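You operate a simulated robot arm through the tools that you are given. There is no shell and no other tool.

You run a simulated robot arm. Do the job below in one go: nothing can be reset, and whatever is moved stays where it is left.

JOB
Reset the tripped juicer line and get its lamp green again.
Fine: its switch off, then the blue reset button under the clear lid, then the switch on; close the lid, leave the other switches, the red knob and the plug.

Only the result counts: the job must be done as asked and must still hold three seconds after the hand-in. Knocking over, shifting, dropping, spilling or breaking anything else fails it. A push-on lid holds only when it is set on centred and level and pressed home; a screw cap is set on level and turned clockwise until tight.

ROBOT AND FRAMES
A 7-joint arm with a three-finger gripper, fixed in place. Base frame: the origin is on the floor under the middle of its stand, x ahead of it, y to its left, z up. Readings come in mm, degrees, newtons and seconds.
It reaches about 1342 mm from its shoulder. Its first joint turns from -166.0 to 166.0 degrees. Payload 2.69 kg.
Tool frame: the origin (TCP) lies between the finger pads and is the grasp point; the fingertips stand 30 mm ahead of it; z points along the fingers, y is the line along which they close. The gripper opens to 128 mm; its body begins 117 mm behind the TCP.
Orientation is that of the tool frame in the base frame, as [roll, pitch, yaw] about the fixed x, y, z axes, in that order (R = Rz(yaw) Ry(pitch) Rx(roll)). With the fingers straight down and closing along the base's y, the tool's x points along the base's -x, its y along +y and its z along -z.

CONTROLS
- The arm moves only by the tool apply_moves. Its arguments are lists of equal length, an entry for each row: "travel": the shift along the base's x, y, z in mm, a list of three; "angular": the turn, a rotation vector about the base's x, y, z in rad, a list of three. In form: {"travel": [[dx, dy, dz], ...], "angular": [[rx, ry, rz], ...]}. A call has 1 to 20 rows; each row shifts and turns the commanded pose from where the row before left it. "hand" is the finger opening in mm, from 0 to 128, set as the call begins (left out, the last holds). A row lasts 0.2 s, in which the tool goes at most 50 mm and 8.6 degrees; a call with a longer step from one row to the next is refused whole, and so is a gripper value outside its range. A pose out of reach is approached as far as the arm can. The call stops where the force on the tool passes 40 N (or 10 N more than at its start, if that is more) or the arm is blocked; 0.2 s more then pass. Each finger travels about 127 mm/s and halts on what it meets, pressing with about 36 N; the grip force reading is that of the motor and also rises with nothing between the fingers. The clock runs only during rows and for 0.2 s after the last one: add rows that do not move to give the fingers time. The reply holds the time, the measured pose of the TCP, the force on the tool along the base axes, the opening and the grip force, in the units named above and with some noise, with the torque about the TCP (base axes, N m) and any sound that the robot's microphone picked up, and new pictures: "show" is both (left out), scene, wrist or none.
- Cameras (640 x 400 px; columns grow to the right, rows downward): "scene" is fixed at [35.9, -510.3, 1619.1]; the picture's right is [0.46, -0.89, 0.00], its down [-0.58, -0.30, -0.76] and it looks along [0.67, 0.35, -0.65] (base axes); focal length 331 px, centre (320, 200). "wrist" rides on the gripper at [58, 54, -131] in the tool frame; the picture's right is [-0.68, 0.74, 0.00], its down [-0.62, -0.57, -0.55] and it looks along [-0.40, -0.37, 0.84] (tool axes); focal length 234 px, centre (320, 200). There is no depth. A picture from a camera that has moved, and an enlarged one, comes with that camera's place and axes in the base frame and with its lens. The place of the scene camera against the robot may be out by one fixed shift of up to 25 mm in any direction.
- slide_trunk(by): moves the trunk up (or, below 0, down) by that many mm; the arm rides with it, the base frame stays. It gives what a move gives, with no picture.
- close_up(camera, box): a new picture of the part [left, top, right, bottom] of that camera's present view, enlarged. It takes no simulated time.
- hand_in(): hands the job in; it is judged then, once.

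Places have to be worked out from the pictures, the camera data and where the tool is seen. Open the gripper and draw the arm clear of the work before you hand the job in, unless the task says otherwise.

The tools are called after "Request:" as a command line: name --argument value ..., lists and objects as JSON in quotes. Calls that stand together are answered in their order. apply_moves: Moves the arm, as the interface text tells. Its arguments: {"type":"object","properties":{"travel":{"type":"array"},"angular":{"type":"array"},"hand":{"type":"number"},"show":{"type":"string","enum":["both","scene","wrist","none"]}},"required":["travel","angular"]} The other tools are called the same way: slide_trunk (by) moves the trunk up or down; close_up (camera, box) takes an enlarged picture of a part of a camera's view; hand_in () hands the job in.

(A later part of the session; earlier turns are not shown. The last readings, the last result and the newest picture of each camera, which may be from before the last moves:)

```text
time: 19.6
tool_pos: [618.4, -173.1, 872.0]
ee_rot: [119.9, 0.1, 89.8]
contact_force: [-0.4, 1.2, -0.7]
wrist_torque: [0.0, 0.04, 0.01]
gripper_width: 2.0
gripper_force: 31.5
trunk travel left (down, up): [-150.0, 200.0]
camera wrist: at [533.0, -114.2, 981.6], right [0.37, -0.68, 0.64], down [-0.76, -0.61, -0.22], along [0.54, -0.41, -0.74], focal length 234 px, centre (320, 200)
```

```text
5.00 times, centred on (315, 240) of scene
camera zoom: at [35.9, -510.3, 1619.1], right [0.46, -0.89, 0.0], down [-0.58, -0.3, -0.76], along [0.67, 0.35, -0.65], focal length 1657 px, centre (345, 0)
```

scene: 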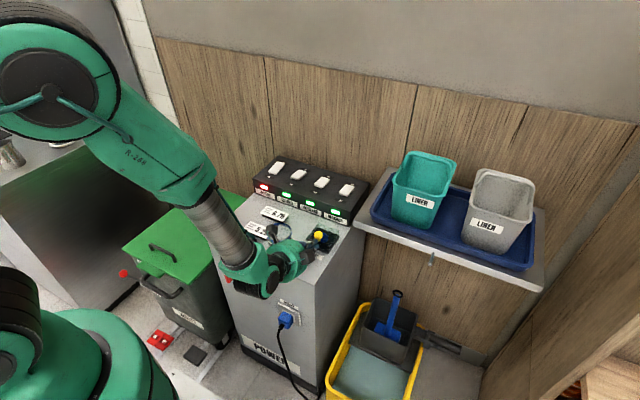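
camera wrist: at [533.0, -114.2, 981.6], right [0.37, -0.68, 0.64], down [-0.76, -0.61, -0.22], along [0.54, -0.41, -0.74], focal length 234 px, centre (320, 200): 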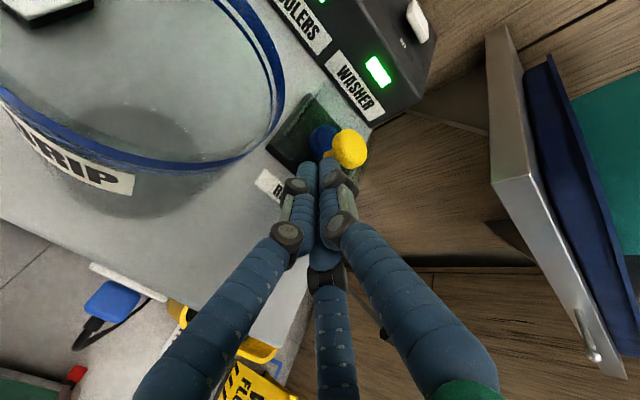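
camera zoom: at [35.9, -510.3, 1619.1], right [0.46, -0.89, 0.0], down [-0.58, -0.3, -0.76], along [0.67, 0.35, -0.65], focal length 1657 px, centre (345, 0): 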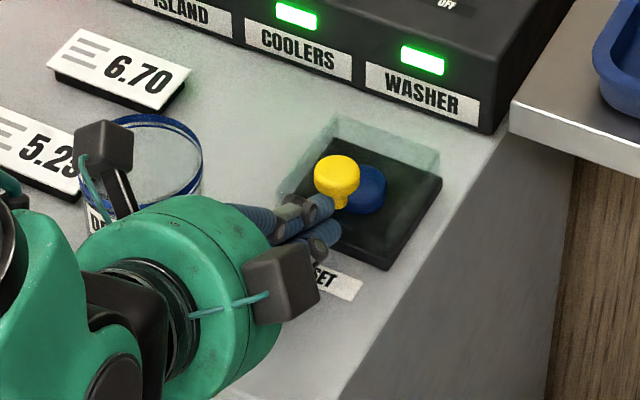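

The fingertip is now covering the stem below the head, but there's no force yet. I'll keep lifting in small steps.

Request:
apply_moves --travel '[[0, 0, 3], [0, 0, 3], [0, 0, 3], [0, 0, 0]]' --angular '[[0, 0, 0], [0, 0, 0], [0, 0, 0], [0, 0, 0]]'

Request:
close_up --camera "wrist" --box '[260, 90, 400, 200]'

Request:
close_up --camera "scene" --box '[270, 200, 360, 280]'

```text
time: 20.6
tool_pos: [618.4, -173.1, 879.4]
ee_rot: [119.9, 0.1, 89.8]
contact_force: [0.1, -0.1, 0.2]
wrist_torque: [-0.05, -0.01, 0.01]
gripper_width: 1.9
gripper_force: 30.8
trunk travel left (down, up): [-150.0, 200.0]
camera wrist: at [533.7, -114.2, 991.1], right [0.36, -0.68, 0.64], down [-0.76, -0.61, -0.22], along [0.54, -0.41, -0.74], focal length 234 px, centre (320, 200)
```

scene: 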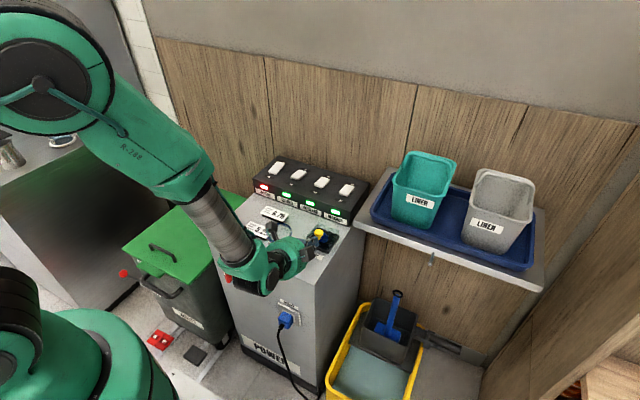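
wrist: 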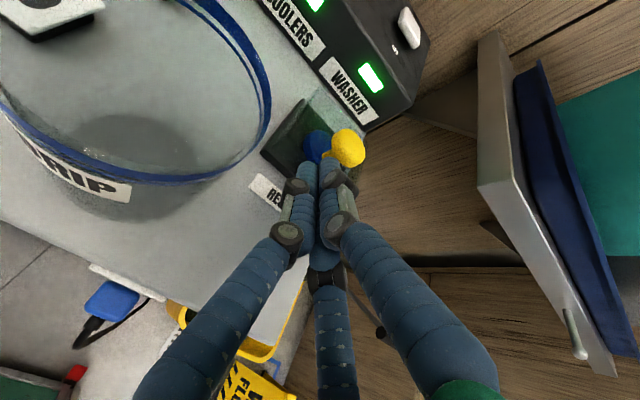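

```text
3.64 times, centred on (330, 145) of wrist
camera zoom: at [533.7, -114.2, 991.1], right [0.36, -0.68, 0.64], down [-0.76, -0.61, -0.22], along [0.54, -0.41, -0.74], focal length 852 px, centre (284, 400)
```

zoom: 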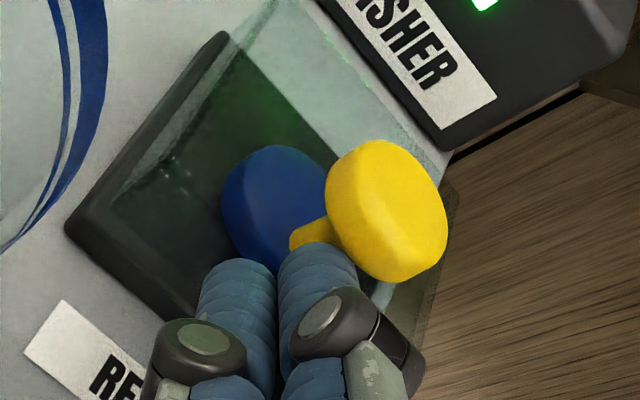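

```text
5.00 times, centred on (315, 240) of scene
camera zoom: at [35.9, -510.3, 1619.1], right [0.46, -0.89, 0.0], down [-0.58, -0.3, -0.76], along [0.67, 0.35, -0.65], focal length 1657 px, centre (345, 0)
```

zoom: 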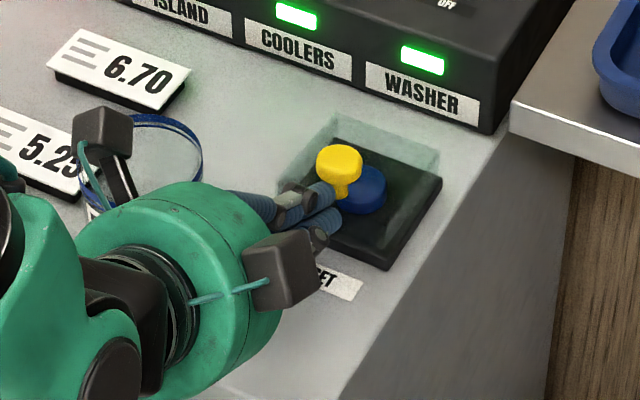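

The knob rose in the scene view with almost no force, so the lid is lifting on a back hinge. I'll follow the hinge arc up and back to about 30°.

Request:
apply_moves --travel '[[4.8, 0, 8.2], [5, 0, 6.2], [5, 0, 6.2], [6, 0, 5.3], [6, 0, 5.3], [0, 0, 0]]' --angular '[[0, 0, 0], [0, 0, 0], [0, 0, 0], [0, 0, 0], [0, 0, 0], [0, 0, 0]]'

Request:
close_up --camera "wrist" --box '[240, 70, 400, 200]'

Request:
close_up --camera "scene" --box '[270, 190, 360, 270]'

```text
time: 21.6
tool_pos: [632.9, -174.4, 902.0]
ee_rot: [120.1, 0.1, 89.7]
contact_force: [-27.1, -1.9, 12.8]
wrist_torque: [0.17, 0.03, 0.1]
gripper_width: 6.0
gripper_force: 31.3
trunk travel left (down, up): [-150.0, 200.0]
stopped in row 4: the force on the tool passed its limit at 48 N (the readings are from after the stop); the commanded pose is now the measured one
camera wrist: at [547.6, -114.2, 1012.8], right [0.37, -0.68, 0.64], down [-0.76, -0.61, -0.21], along [0.53, -0.41, -0.74], focal length 234 px, centre (320, 200)
```

scene: 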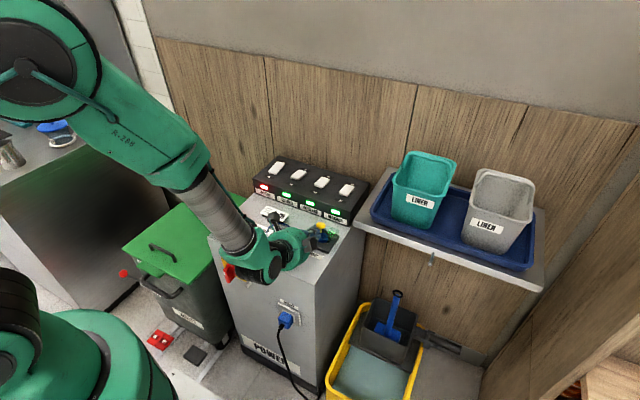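
wrist: 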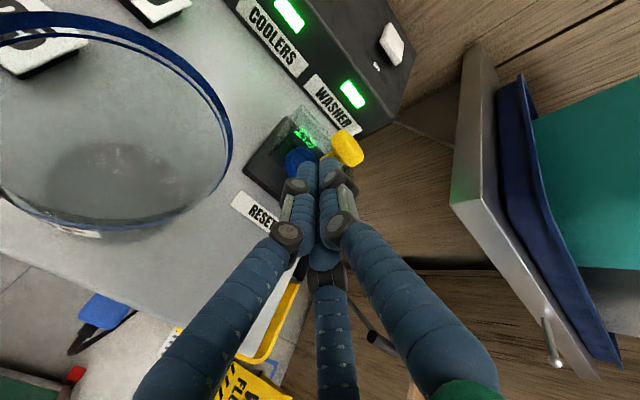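

```text
3.08 times, centred on (320, 135) of wrist
camera zoom: at [547.6, -114.2, 1012.8], right [0.37, -0.68, 0.64], down [-0.76, -0.61, -0.21], along [0.53, -0.41, -0.74], focal length 720 px, centre (320, 400)
```

zoom: 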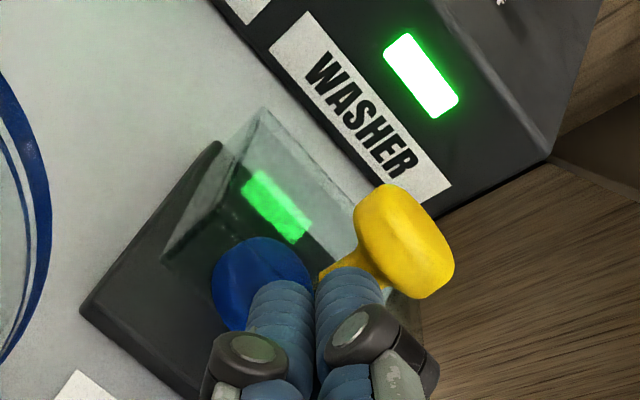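

```text
5.00 times, centred on (315, 230) of scene
camera zoom: at [35.9, -510.3, 1619.1], right [0.46, -0.89, 0.0], down [-0.58, -0.3, -0.76], along [0.67, 0.35, -0.65], focal length 1657 px, centre (345, 50)
```

zoom: 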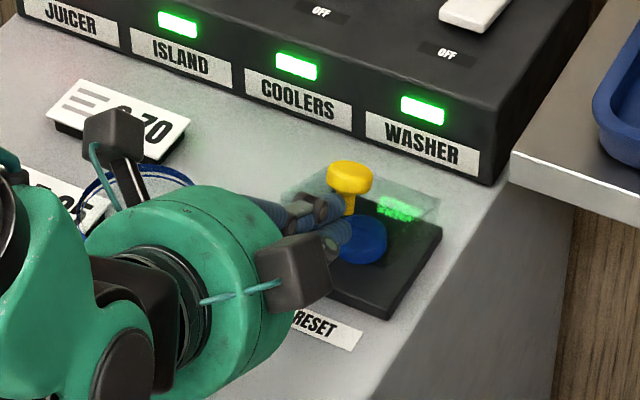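

The lid has hinged open about 24° around a back hinge near (730, 847). I pushed slightly too far forward (-27 N in x), so I'll ease that off and continue on a more upward arc.

Request:
apply_moves --travel '[[-2.5, 0, 4], [1, 0, 4], [2.5, 0, 4], [4.5, 0, 5], [5, 0, 5], [0, 0, 0]]' --angular '[[0, 0, 0], [0, 0, 0], [0, 0, 0], [0, 0, 0], [0, 0, 0], [0, 0, 0]]'

Request:
close_up --camera "wrist" --box '[240, 70, 400, 200]'

Request:
close_up --camera "scene" --box '[251, 190, 379, 270]'

```text
time: 22.9
tool_pos: [646.5, -173.6, 923.9]
ee_rot: [120.0, 0.1, 89.8]
contact_force: [-14.2, 1.9, 8.3]
wrist_torque: [0.01, 0.17, 0.05]
gripper_width: 2.1
gripper_force: 31.2
trunk travel left (down, up): [-150.0, 200.0]
camera wrist: at [560.3, -114.2, 1035.9], right [0.37, -0.68, 0.64], down [-0.76, -0.61, -0.21], along [0.54, -0.41, -0.74], focal length 234 px, centre (320, 200)
```

scene: 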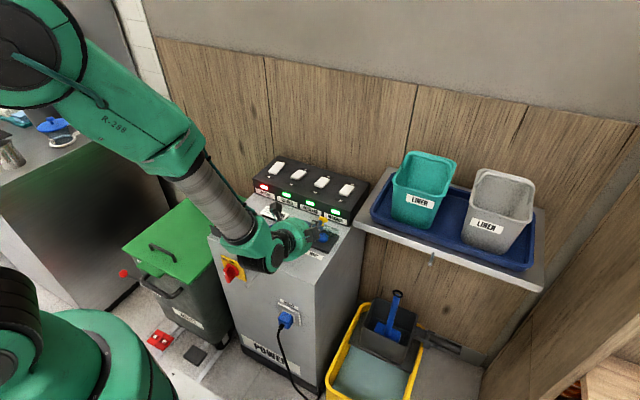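
wrist: 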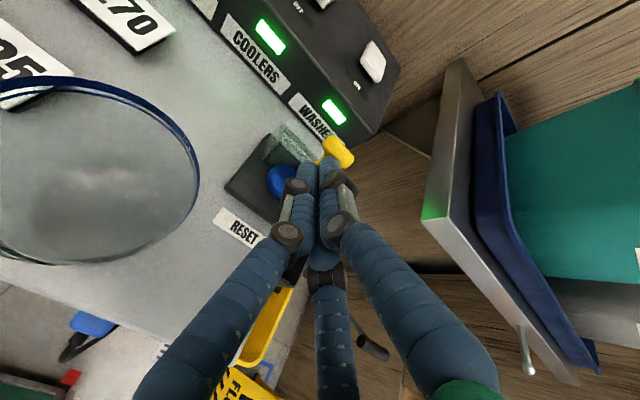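

```text
3.08 times, centred on (320, 135) of wrist
camera zoom: at [560.3, -114.2, 1035.9], right [0.37, -0.68, 0.64], down [-0.76, -0.61, -0.21], along [0.54, -0.41, -0.74], focal length 720 px, centre (320, 400)
```

zoom: 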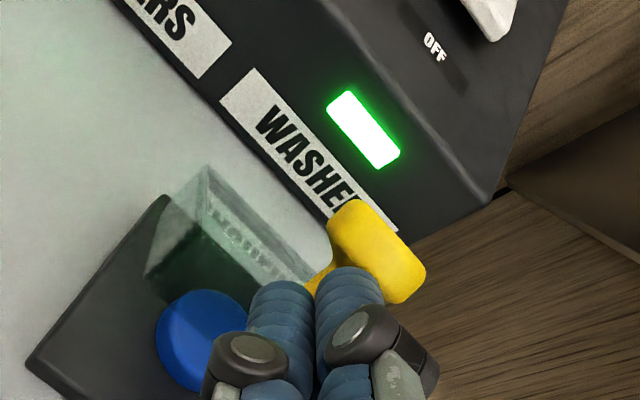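

```text
5.00 times, centred on (315, 230) of scene
camera zoom: at [35.9, -510.3, 1619.1], right [0.46, -0.89, 0.0], down [-0.58, -0.3, -0.76], along [0.67, 0.35, -0.65], focal length 1657 px, centre (345, 50)
```

zoom: 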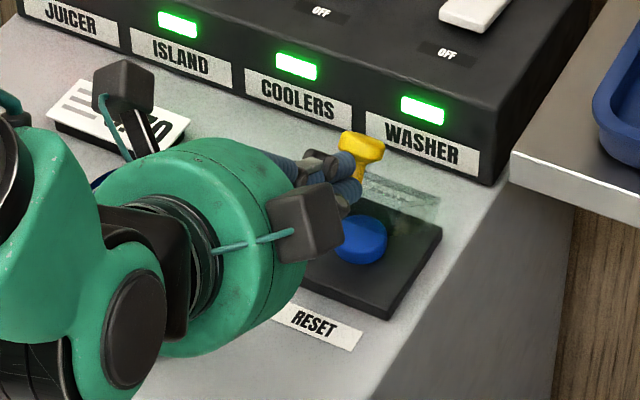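

The lid is near 45–50°. The contact force shows I'm pressing a little toward the hinge, so I'll ease outward and up and carry on the arc to about 60°.

Request:
apply_moves --travel '[[-2, 0, 4], [3.5, 0, 4], [5, 0, 3.5], [5.5, 0, 3], [5.5, 0, 2], [0, 0, 0]]' --angular '[[0, 0, 0], [0, 0, 0], [0, 0, 0], [0, 0, 0], [0, 0, 0], [0, 0, 0]]'

Request:
close_up --camera "wrist" --box '[240, 70, 400, 200]'

Request:
close_up --camera "scene" --box '[251, 190, 379, 270]'

```text
time: 24.4
tool_pos: [663.0, -174.1, 940.1]
ee_rot: [120.0, -0.1, 89.7]
contact_force: [-0.3, -0.4, -0.5]
wrist_torque: [0.0, -0.01, 0.0]
gripper_width: 2.2
gripper_force: 31.9
trunk travel left (down, up): [-150.0, 200.0]
camera wrist: at [578.2, -114.2, 1052.0], right [0.37, -0.68, 0.64], down [-0.76, -0.61, -0.21], along [0.54, -0.41, -0.74], focal length 234 px, centre (320, 200)
```

scene: 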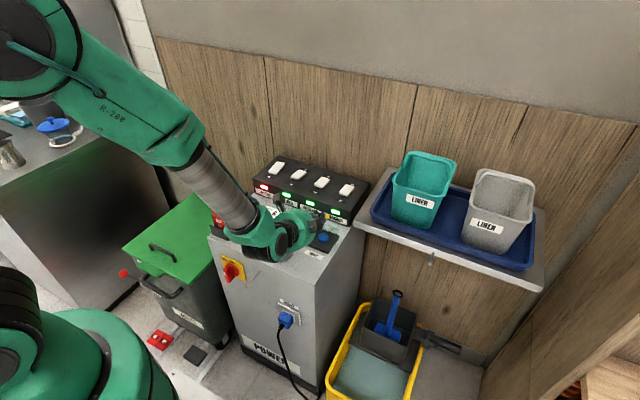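
wrist: 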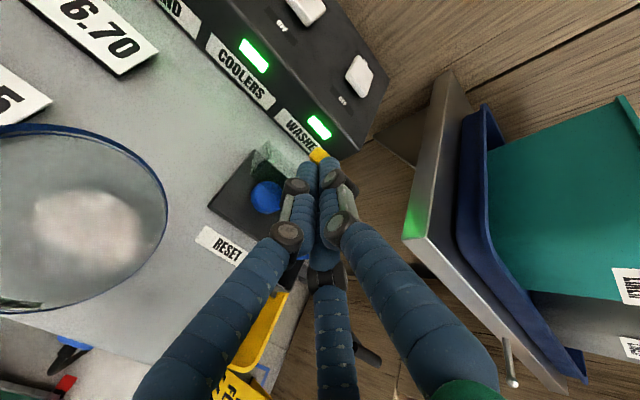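

```text
3.08 times, centred on (320, 135) of wrist
camera zoom: at [578.2, -114.2, 1052.0], right [0.37, -0.68, 0.64], down [-0.76, -0.61, -0.21], along [0.54, -0.41, -0.74], focal length 720 px, centre (320, 400)
```

zoom: 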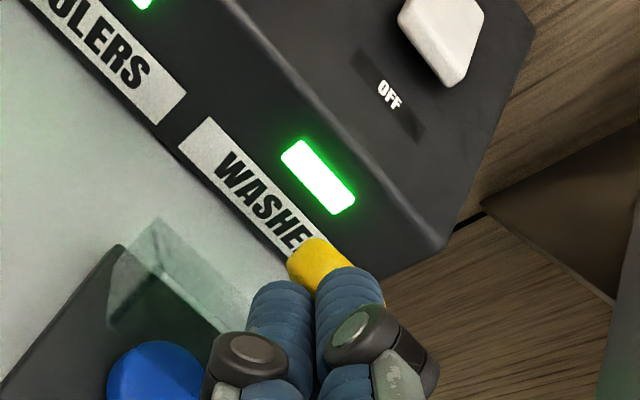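

```text
5.00 times, centred on (315, 230) of scene
camera zoom: at [35.9, -510.3, 1619.1], right [0.46, -0.89, 0.0], down [-0.58, -0.3, -0.76], along [0.67, 0.35, -0.65], focal length 1657 px, centre (345, 50)
```

zoom: 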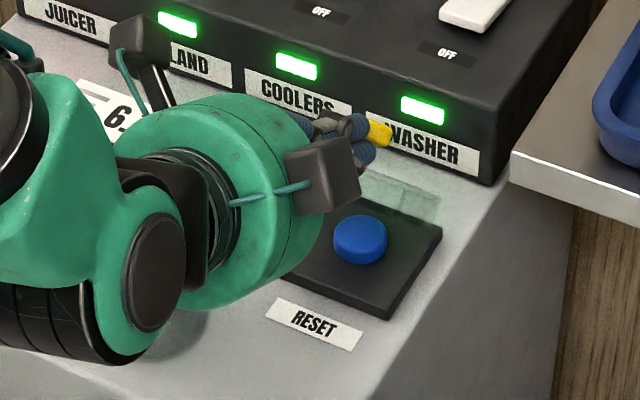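

The lid is around 60–70° and the force is back to zero. I'll keep pushing the knob back, mostly along +x, to take the lid past vertical.

Request:
apply_moves --travel '[[5, 0, 1.5], [5, 0, 1], [5, 0, 1], [5, 0, 0], [5, 0, 0], [0, 0, 0]]' --angular '[[0, 0, 0], [0, 0, 0], [0, 0, 0], [0, 0, 0], [0, 0, 0], [0, 0, 0]]'

Request:
close_up --camera "wrist" --box '[240, 70, 400, 200]'

Request:
close_up --camera "scene" --box '[251, 190, 379, 270]'

```text
time: 25.4
tool_pos: [686.1, -174.0, 950.9]
ee_rot: [119.6, 0.2, 89.7]
contact_force: [-4.1, 1.4, 16.2]
wrist_torque: [0.04, -0.34, 0.0]
gripper_width: 2.0
gripper_force: 31.8
trunk travel left (down, up): [-150.0, 200.0]
stopped in row 5: the force on the tool passed its limit at 42 N (the readings are from after the stop); the commanded pose is now the measured one
camera wrist: at [599.5, -115.4, 1060.1], right [0.36, -0.68, 0.64], down [-0.76, -0.61, -0.22], along [0.54, -0.41, -0.73], focal length 234 px, centre (320, 200)
```

scene: 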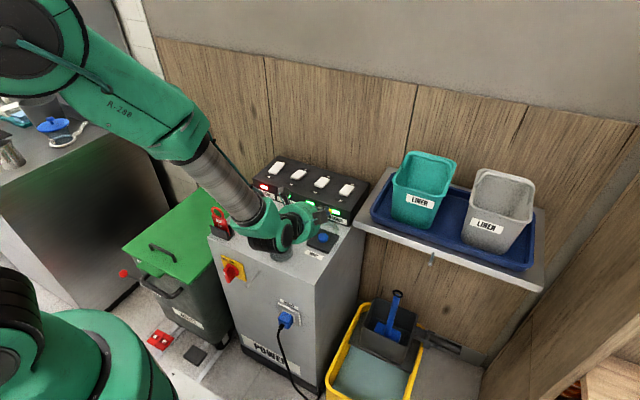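
wrist: 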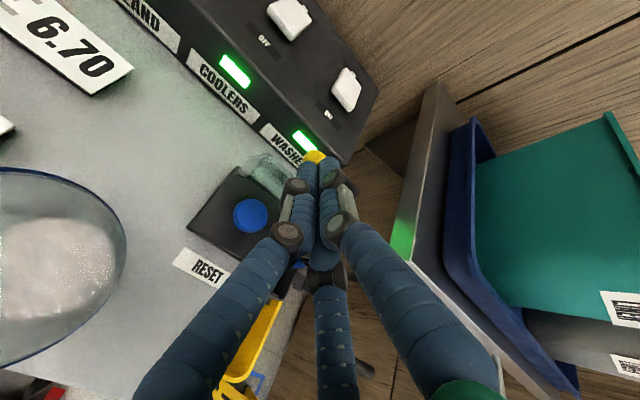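

```text
3.08 times, centred on (320, 135) of wrist
camera zoom: at [599.5, -115.4, 1060.1], right [0.36, -0.68, 0.64], down [-0.76, -0.61, -0.22], along [0.54, -0.41, -0.73], focal length 720 px, centre (320, 400)
```

zoom: 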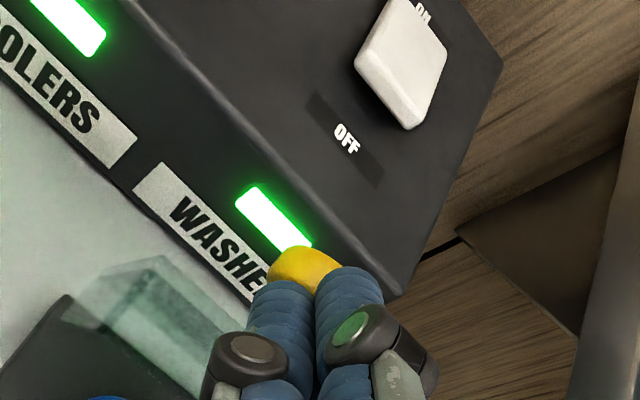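

```text
5.00 times, centred on (315, 230) of scene
camera zoom: at [35.9, -510.3, 1619.1], right [0.46, -0.89, 0.0], down [-0.58, -0.3, -0.76], along [0.67, 0.35, -0.65], focal length 1657 px, centre (345, 50)
```

zoom: 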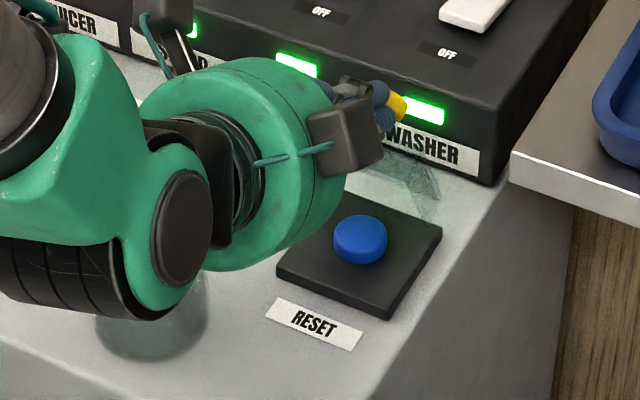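

The lid is near 80°. The tip is now bearing down on the lid's front wall (tool pushed up 16 N) instead of reaching the knob. I'll ease up and back a little to see whether the lid stays put by itself.

Request:
apply_moves --travel '[[0, 0, 4], [-4, 0, 2], [-5, 0, 0], [0, 0, 0]]' --angular '[[0, 0, 0], [0, 0, 0], [0, 0, 0], [0, 0, 0]]'

Request:
close_up --camera "wrist" --box '[240, 70, 400, 200]'

Request:
close_up --camera "scene" --box '[251, 190, 379, 270]'

```text
time: 26.4
tool_pos: [674.8, -174.4, 953.2]
ee_rot: [120.0, 0.1, 89.7]
contact_force: [-0.3, 0.0, -0.2]
wrist_torque: [-0.02, 0.01, -0.01]
gripper_width: 2.4
gripper_force: 31.9
trunk travel left (down, up): [-150.0, 200.0]
camera wrist: at [589.8, -115.1, 1063.7], right [0.36, -0.68, 0.64], down [-0.76, -0.61, -0.22], along [0.54, -0.41, -0.74], focal length 234 px, centre (320, 200)
```

scene: 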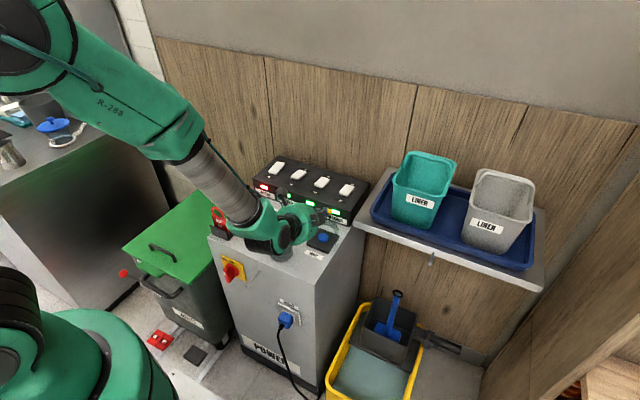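
wrist: 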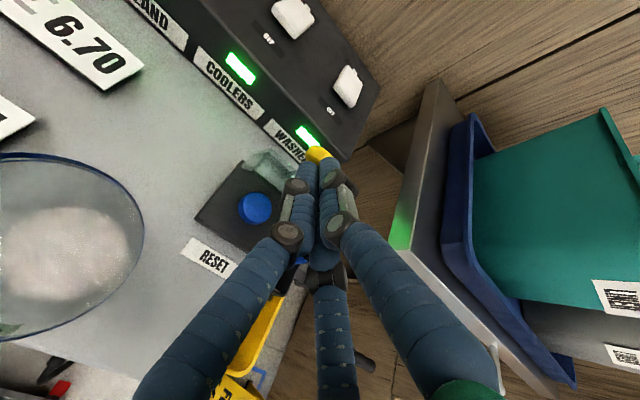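

```text
3.08 times, centred on (320, 135) of wrist
camera zoom: at [589.8, -115.1, 1063.7], right [0.36, -0.68, 0.64], down [-0.76, -0.61, -0.22], along [0.54, -0.41, -0.74], focal length 720 px, centre (320, 400)
```

zoom: 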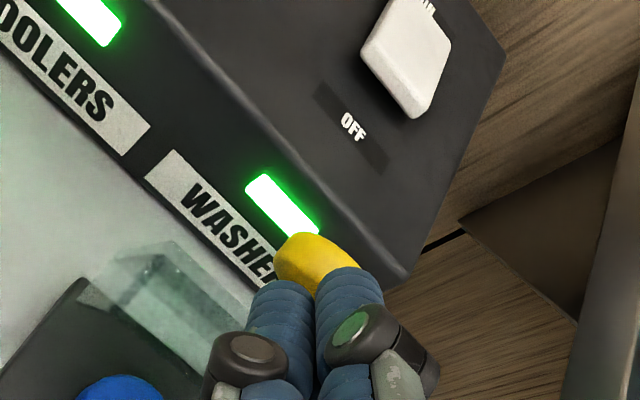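

```text
5.00 times, centred on (315, 230) of scene
camera zoom: at [35.9, -510.3, 1619.1], right [0.46, -0.89, 0.0], down [-0.58, -0.3, -0.76], along [0.67, 0.35, -0.65], focal length 1657 px, centre (345, 50)
```

zoom: 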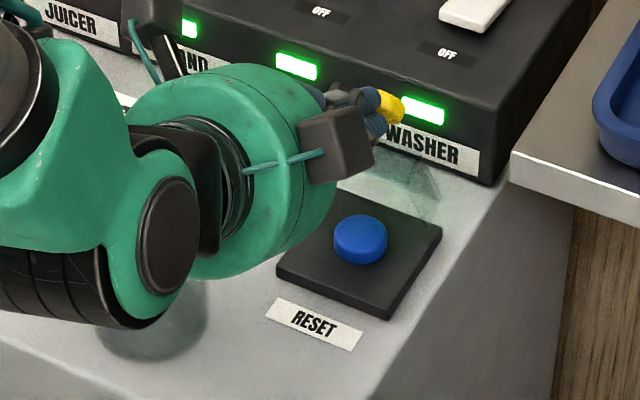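

With zero force, the lid appears to be holding by itself. I'll withdraw further and check.

Request:
apply_moves --travel '[[-8, 0, 2], [-10, 0, 2], [-10, 0, 0], [-10, 0, 0], [0, 0, 0]]' --angular '[[0, 0, 0], [0, 0, 0], [0, 0, 0], [0, 0, 0], [0, 0, 0]]'

Request:
close_up --camera "wrist" --box '[220, 70, 400, 200]'

Request:
close_up --camera "scene" --box '[251, 190, 379, 270]'

```text
time: 27.6
tool_pos: [637.8, -175.5, 956.5]
ee_rot: [119.7, 0.1, 89.8]
contact_force: [0.0, 0.6, -0.5]
wrist_torque: [-0.02, -0.01, -0.03]
gripper_width: 2.1
gripper_force: 31.4
trunk travel left (down, up): [-150.0, 200.0]
camera wrist: at [551.9, -115.3, 1067.7], right [0.36, -0.68, 0.64], down [-0.76, -0.61, -0.22], along [0.54, -0.41, -0.74], focal length 234 px, centre (320, 200)
```

scene: 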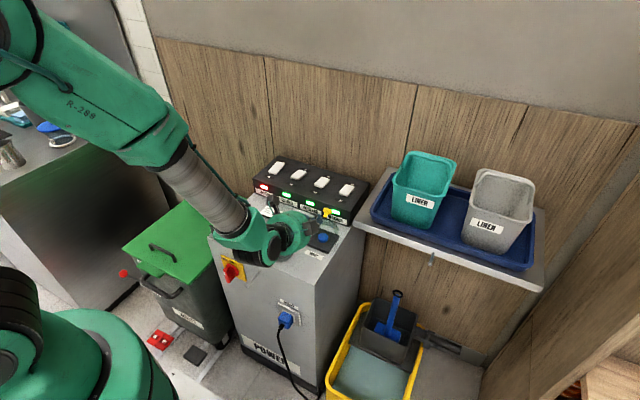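
wrist: 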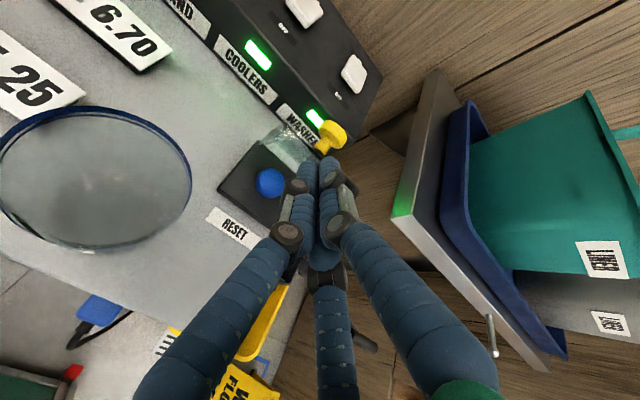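

```text
3.08 times, centred on (310, 135) of wrist
camera zoom: at [551.9, -115.3, 1067.7], right [0.36, -0.68, 0.64], down [-0.76, -0.61, -0.22], along [0.54, -0.41, -0.74], focal length 720 px, centre (351, 400)
```

zoom: 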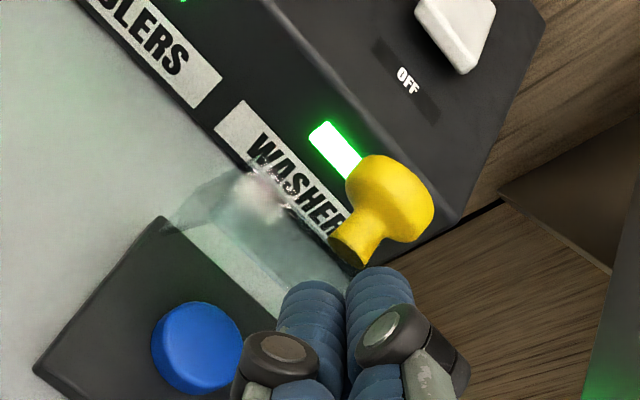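

```text
5.00 times, centred on (315, 230) of scene
camera zoom: at [35.9, -510.3, 1619.1], right [0.46, -0.89, 0.0], down [-0.58, -0.3, -0.76], along [0.67, 0.35, -0.65], focal length 1657 px, centre (345, 50)
```

zoom: 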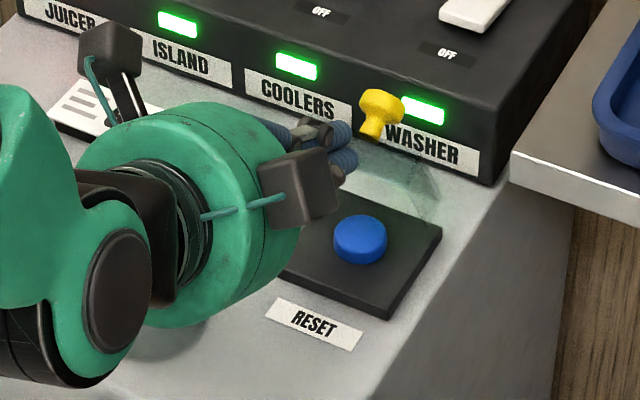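

The lid is standing at roughly 75° by itself and the blue button is exposed. The knob may have drifted a little between pictures, so I'll pause and check that it isn't slowly falling.

Request:
apply_moves --travel '[[0, 0, 0], [0, 0, 0], [0, 0, 0], [0, 0, 0], [0, 0, 0]]' --angular '[[0, 0, 0], [0, 0, 0], [0, 0, 0], [0, 0, 0], [0, 0, 0]]' --show "wrist"

Request:
close_up --camera "wrist" --box '[220, 70, 400, 200]'

Request:
close_up --camera "scene" --box '[251, 190, 379, 270]'

```text
time: 28.8
tool_pos: [638.2, -174.6, 956.5]
ee_rot: [119.8, 0.1, 89.7]
contact_force: [0.5, -0.8, 0.3]
wrist_torque: [-0.01, 0.02, -0.02]
gripper_width: 2.1
gripper_force: 31.6
trunk travel left (down, up): [-150.0, 200.0]
camera wrist: at [552.2, -115.3, 1067.7], right [0.36, -0.68, 0.64], down [-0.76, -0.61, -0.22], along [0.54, -0.41, -0.74], focal length 234 px, centre (320, 200)
```

wrist: 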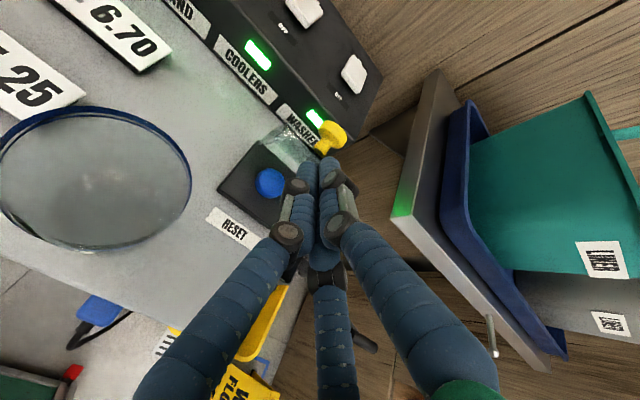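

```text
3.08 times, centred on (310, 135) of wrist
camera zoom: at [552.2, -115.3, 1067.7], right [0.36, -0.68, 0.64], down [-0.76, -0.61, -0.22], along [0.54, -0.41, -0.74], focal length 720 px, centre (351, 400)
```

zoom: 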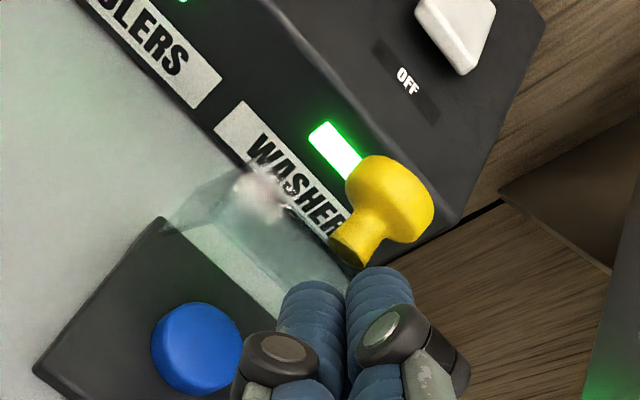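

```text
5.00 times, centred on (315, 230) of scene
camera zoom: at [35.9, -510.3, 1619.1], right [0.46, -0.89, 0.0], down [-0.58, -0.3, -0.76], along [0.67, 0.35, -0.65], focal length 1657 px, centre (345, 50)
```

zoom: 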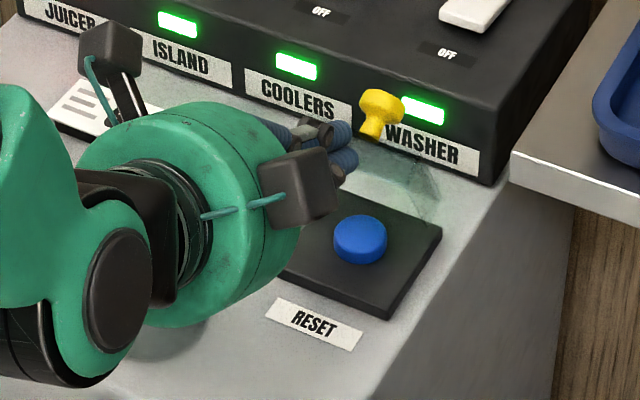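

The lid is stable at about 62°, held by hinge friction, so it can stay there while I press. I'll back off, yaw the tool 20° so the gripper body clears the jar, and descend in front of the open lid.

Request:
apply_moves --travel '[[-10, -2, 0], [-10, -2, 0], [-10, -2, 0], [-8, -2, 0], [0, 0, -22], [0, 0, -22], [0, 0, -22], [0, 0, -20], [0, 0, 0]]' --angular '[[0, 0, 0.0873], [0, 0, 0.0873], [0, 0, 0.0873], [0, 0, 0.0873], [0, 0, 0], [0, 0, 0], [0, 0, 0], [0, 0, 0], [0, 0, 0]]'

Request:
close_up --camera "wrist" --box '[200, 40, 400, 220]'

Request:
close_up --camera "scene" --box '[251, 190, 379, 270]'

```text
time: 30.8
tool_pos: [600.1, -182.5, 872.5]
ee_rot: [119.8, 0.2, 109.7]
contact_force: [0.6, -0.4, -0.9]
wrist_torque: [0.0, 0.0, 0.01]
gripper_width: 2.1
gripper_force: 31.1
trunk travel left (down, up): [-150.0, 200.0]
camera wrist: at [499.4, -156.5, 982.3], right [0.57, -0.51, 0.64], down [-0.51, -0.84, -0.22], along [0.65, -0.2, -0.74], focal length 234 px, centre (320, 200)
```

scene: 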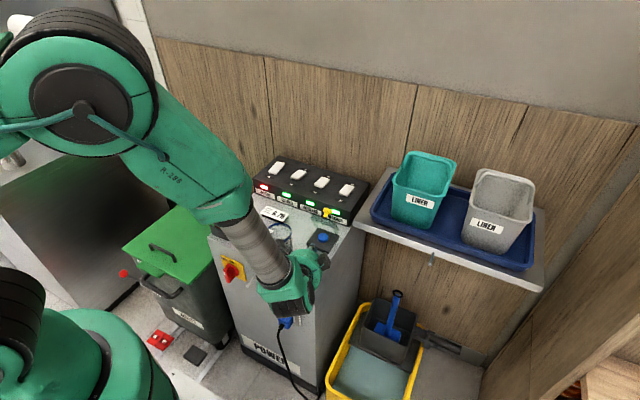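
wrist: 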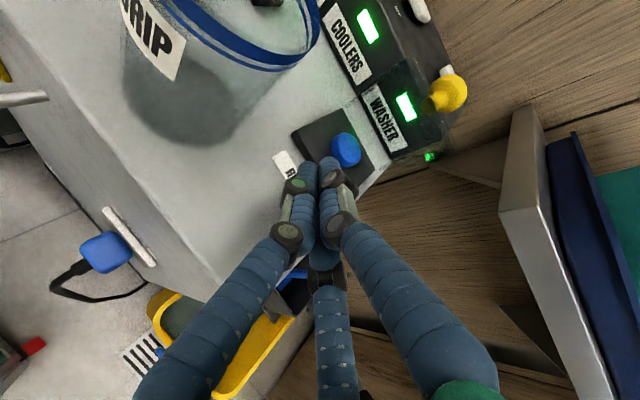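

```text
2.22 times, centred on (300, 130) of wrist
camera zoom: at [499.4, -156.5, 982.3], right [0.57, -0.51, 0.64], down [-0.51, -0.84, -0.22], along [0.65, -0.2, -0.74], focal length 520 px, centre (364, 356)
```

zoom: 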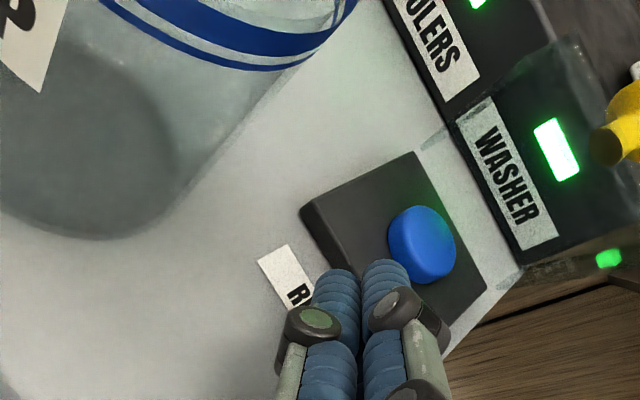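

```text
5.00 times, centred on (315, 230) of scene
camera zoom: at [35.9, -510.3, 1619.1], right [0.46, -0.89, 0.0], down [-0.58, -0.3, -0.76], along [0.67, 0.35, -0.65], focal length 1657 px, centre (345, 50)
```

zoom: 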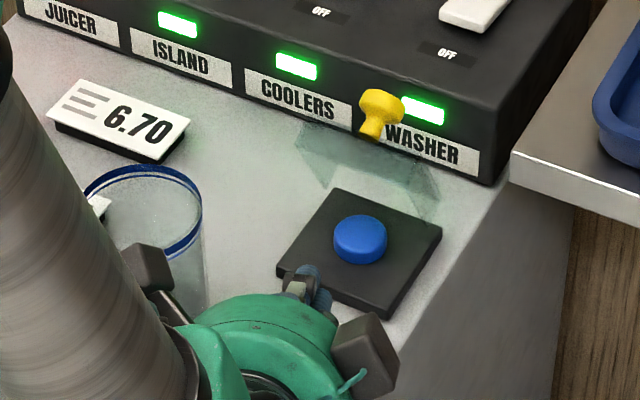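

The view is clear: lid upright, button exposed, tip in front at the right height. I'll move forward over the button, staying below the open lid.

Request:
apply_moves --travel '[[15, 1, 0], [15, 1, 0], [15, 1, 0], [12, 0.5, 0], [10, 0.5, 0], [0, 0, 0]]' --angular '[[0, 0, 0], [0, 0, 0], [0, 0, 0], [0, 0, 0], [0, 0, 0], [0, 0, 0]]'

Request:
close_up --camera "wrist" --box '[220, 60, 400, 200]'

Request:
close_up --camera "scene" --box '[251, 190, 379, 270]'

```text
time: 32.2
tool_pos: [665.4, -177.8, 870.6]
ee_rot: [119.8, 0.0, 109.7]
contact_force: [-0.3, 0.5, -0.3]
wrist_torque: [0.0, 0.0, 0.01]
gripper_width: 2.3
gripper_force: 31.2
trunk travel left (down, up): [-150.0, 200.0]
camera wrist: at [566.2, -152.6, 982.2], right [0.57, -0.51, 0.64], down [-0.51, -0.84, -0.22], along [0.65, -0.2, -0.74], focal length 234 px, centre (320, 200)
```

scene: 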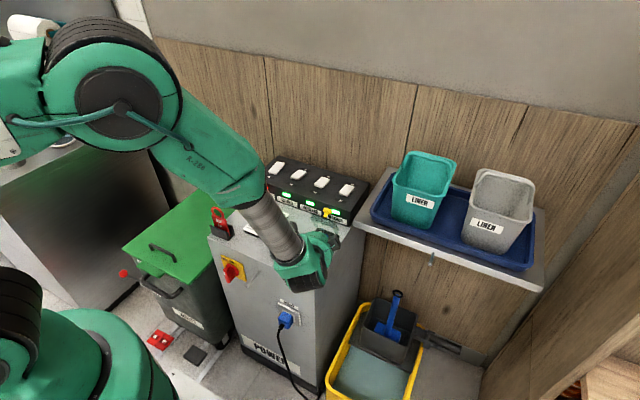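
wrist: 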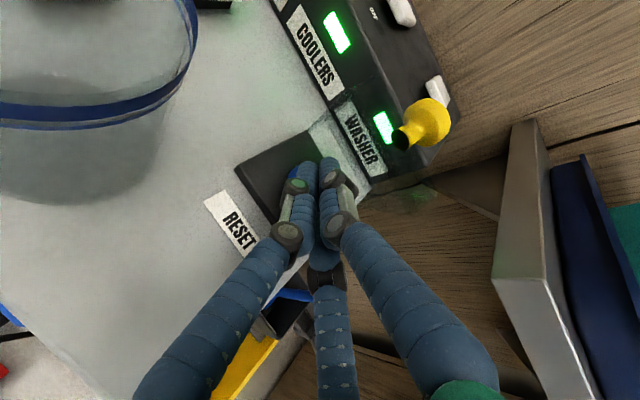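

```text
2.86 times, centred on (310, 130) of wrist
camera zoom: at [566.2, -152.6, 982.2], right [0.57, -0.51, 0.64], down [-0.51, -0.84, -0.22], along [0.65, -0.2, -0.74], focal length 669 px, centre (349, 400)
```

zoom: 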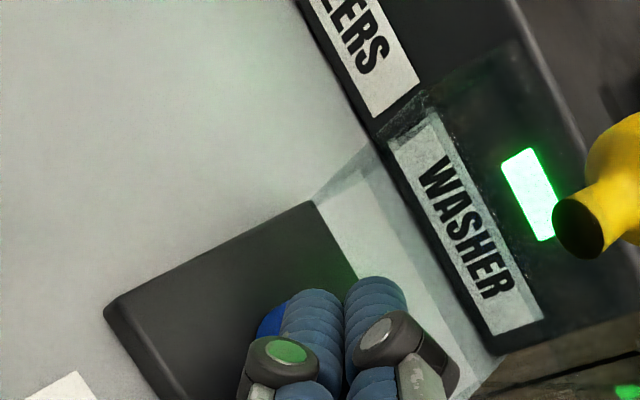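

```text
5.00 times, centred on (315, 230) of scene
camera zoom: at [35.9, -510.3, 1619.1], right [0.46, -0.89, 0.0], down [-0.58, -0.3, -0.76], along [0.67, 0.35, -0.65], focal length 1657 px, centre (345, 50)
```

zoom: 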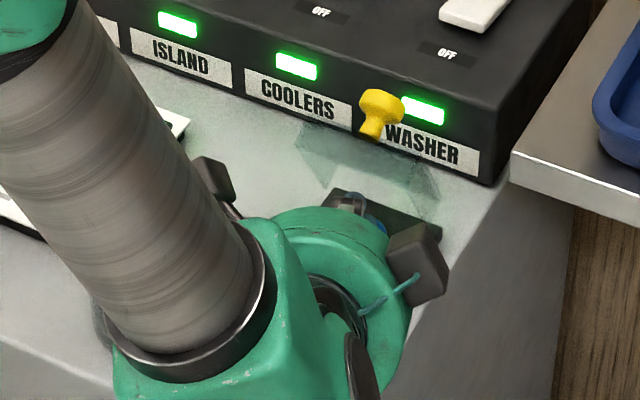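

The tip is hovering above the button's front part with no contact. I'll go 8 mm further forward to centre the lower fingertips on the button, then press down in small steps.

Request:
apply_moves --travel '[[8, 0.5, 0], [0, 0, -3], [0, 0, -3], [0, 0, -2], [0, 0, -2], [0, 0, -2], [0, 0, 0]]' --angular '[[0, 0, 0], [0, 0, 0], [0, 0, 0], [0, 0, 0], [0, 0, 0], [0, 0, 0], [0, 0, 0]]'

Request:
close_up --camera "wrist" --box '[220, 60, 400, 200]'

Request:
close_up --camera "scene" --box '[251, 160, 379, 240]'

```text
time: 33.8
tool_pos: [674.4, -178.0, 860.7]
ee_rot: [119.7, 0.2, 109.7]
contact_force: [-2.9, -1.2, 18.8]
wrist_torque: [0.0, -0.22, 0.01]
gripper_width: 2.0
gripper_force: 31.1
trunk travel left (down, up): [-150.0, 200.0]
heard: click
camera wrist: at [573.8, -152.1, 971.2], right [0.57, -0.51, 0.64], down [-0.5, -0.84, -0.22], along [0.65, -0.2, -0.74], focal length 234 px, centre (320, 200)
```

scene: 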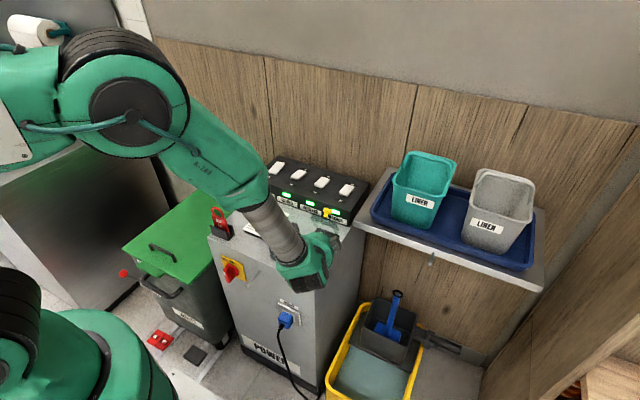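
wrist: 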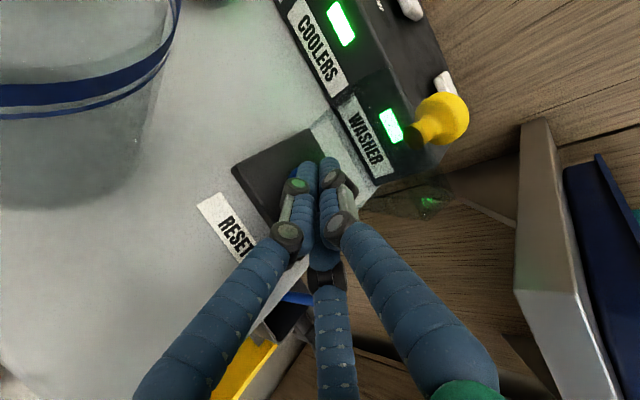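

```text
2.86 times, centred on (310, 130) of wrist
camera zoom: at [573.8, -152.1, 971.2], right [0.57, -0.51, 0.64], down [-0.5, -0.84, -0.22], along [0.65, -0.2, -0.74], focal length 669 px, centre (349, 400)
```

zoom: 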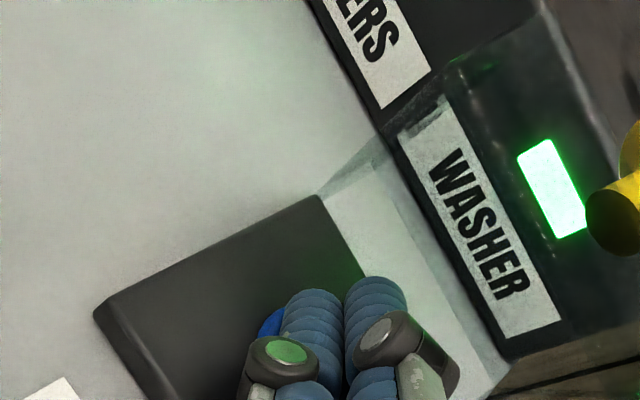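

```text
5.00 times, centred on (315, 200) of scene
camera zoom: at [35.9, -510.3, 1619.1], right [0.46, -0.89, 0.0], down [-0.58, -0.3, -0.76], along [0.67, 0.35, -0.65], focal length 1657 px, centre (345, 200)
```

zoom: 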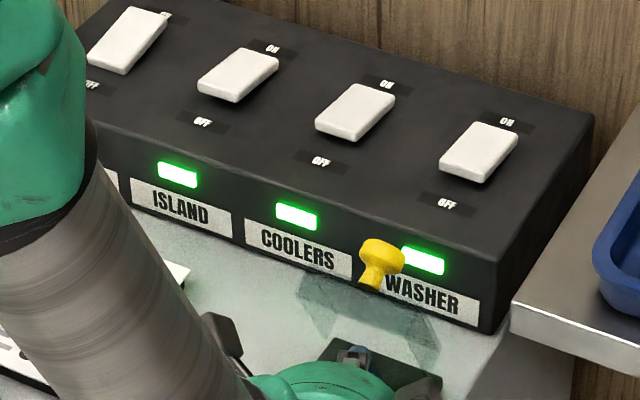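

The microphone heard a click at about 19 N, so the reset button actuated. I'll lift off and back out the way I came, then check the lamp.

Request:
apply_moves --travel '[[0, 0, 5], [0, 0, 5], [-15, -1, 0], [-15, -1, 0], [-20, -1, 0], [-20, -1, 0], [0, 0, 30], [0, 0, 40], [0, 0, 40], [0, 0, 0]]' --angular '[[0, 0, 0], [0, 0, 0], [0, 0, 0], [0, 0, 0], [0, 0, 0], [0, 0, 0], [0, 0, 0], [0, 0, 0], [0, 0, 0], [0, 0, 0]]'

Request:
close_up --camera "scene" --box '[240, 150, 368, 240]'

Request:
close_up --camera "wrist" --box '[200, 0, 440, 180]'

```text
time: 36.0
tool_pos: [604.4, -181.6, 978.9]
ee_rot: [119.9, 0.2, 109.7]
contact_force: [-0.2, -0.4, 0.9]
wrist_torque: [-0.02, 0.02, -0.03]
gripper_width: 2.2
gripper_force: 31.5
trunk travel left (down, up): [-150.0, 200.0]
camera wrist: at [504.4, -154.9, 1090.0], right [0.57, -0.51, 0.64], down [-0.51, -0.84, -0.22], along [0.65, -0.2, -0.74], focal length 234 px, centre (320, 200)
```

scene: 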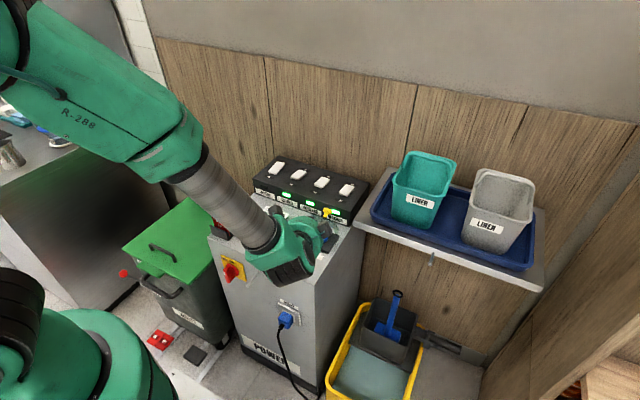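
wrist: 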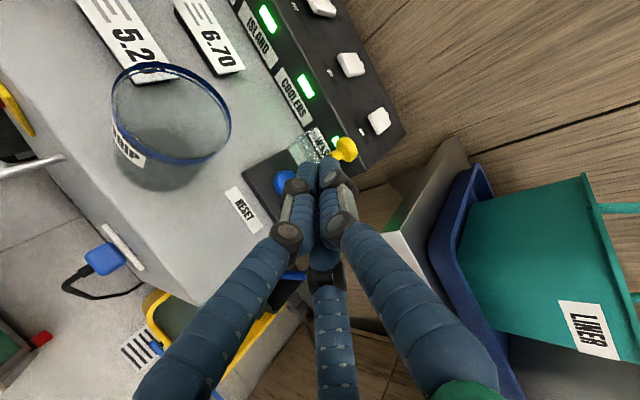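

```text
4.44 times, centred on (304, 195) of scene
camera zoom: at [35.9, -510.3, 1619.1], right [0.46, -0.89, 0.0], down [-0.58, -0.3, -0.76], along [0.67, 0.35, -0.65], focal length 1473 px, centre (391, 222)
```

zoom: 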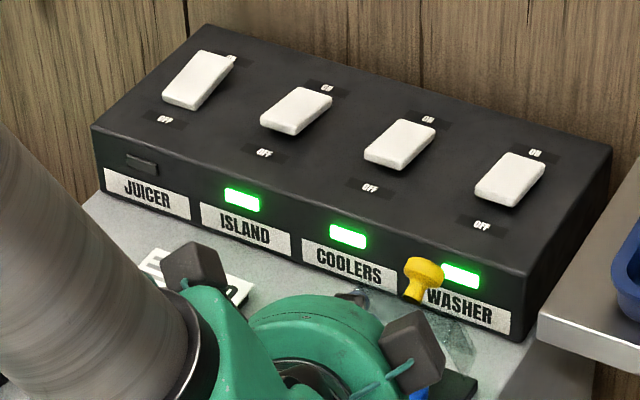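

```text
2.22 times, centred on (320, 90) of wrist
camera zoom: at [504.4, -154.9, 1090.0], right [0.57, -0.51, 0.64], down [-0.51, -0.84, -0.22], along [0.65, -0.2, -0.74], focal length 520 px, centre (320, 444)
```

zoom: 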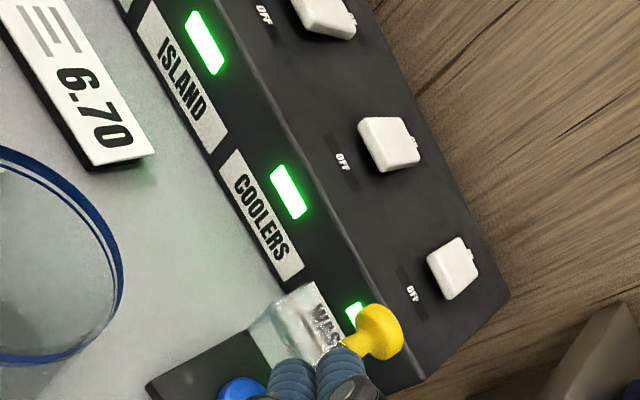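

The juicer lamp has gone dark, so the trip is cleared and the lid is still standing open. Now I'll raise up and reorient to near-vertical (15° lean, camera back on the front side) while heading to the juicer switch.

Request:
apply_moves --travel '[[0, 0, 25], [0, 0, 25], [0, 0, 25], [0, 0, 25], [14, 18, 0], [14, 18, 0], [14, 18, 0], [14, 18, 0], [14, 18, 0], [14, 18, 0], [0, 0, 0]]' --angular '[[0, 0, -0.0873], [0, 0, -0.0873], [0, 0, -0.0873], [0, 0, -0.0873], [0, 0.131, 0], [0, 0.131, 0], [0, 0.131, 0], [0, 0.131, 0], [0, 0.131, 0], [0, 0.131, 0], [0, 0, 0]]' --show "none"

Request:
apply_moves --travel '[[13.8, 17, -1.5], [13.8, 17, -1.5], [13.8, 17, -1.5], [13.8, 17, -1.5], [13.8, 17, -1.5], [13.8, 17, -1.5], [13.8, 17, -1.5], [13.8, 17, -1.5], [13.8, 17, -1.5], [13.8, 17, -1.5], [13.8, 18, -1.5], [0, 0, 0]]' --angular '[[-0.037, 0, 0.1379], [-0.037, 0, 0.1379], [-0.037, 0, 0.1379], [-0.037, 0, 0.1379], [-0.037, 0, 0.1379], [-0.037, 0, 0.1379], [-0.037, 0, 0.1379], [-0.037, 0, 0.1379], [-0.037, 0, 0.1379], [-0.037, 0, 0.1379], [-0.037, 0, 0.1379], [0, 0, 0]]'

```text
time: 38.4
tool_pos: [681.3, -80.2, 1089.2]
ee_rot: [158.7, -1.6, 90.7]
contact_force: [-1.7, 1.0, 1.0]
wrist_torque: [-0.07, -0.1, -0.02]
gripper_width: 2.1
gripper_force: 31.5
out of reach, approached as far as the arm can: row 8, 9
trunk travel left (down, up): [-150.0, 200.0]
```

```text
time: 41.0
tool_pos: [833.9, 108.3, 1070.8]
ee_rot: [173.9, 13.1, -179.6]
contact_force: [0.3, 0.9, 0.5]
wrist_torque: [-0.03, 0.05, -0.03]
gripper_width: 1.9
gripper_force: 31.2
trunk travel left (down, up): [-150.0, 200.0]
camera wrist: at [747.6, 146.9, 1189.6], right [0.64, 0.74, 0.23], down [0.49, -0.62, 0.61], along [0.59, -0.28, -0.76], focal length 234 px, centre (320, 200)
```

scene: 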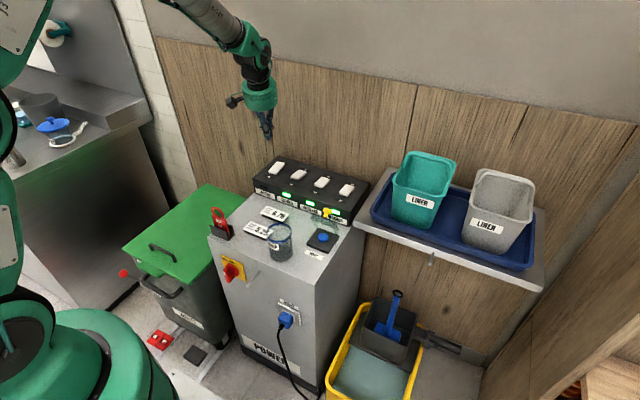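
wrist: 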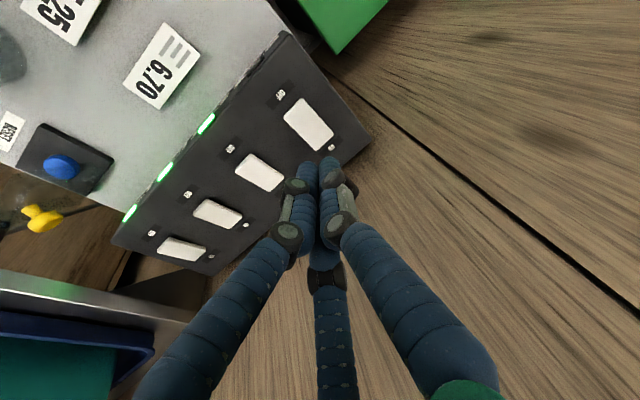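

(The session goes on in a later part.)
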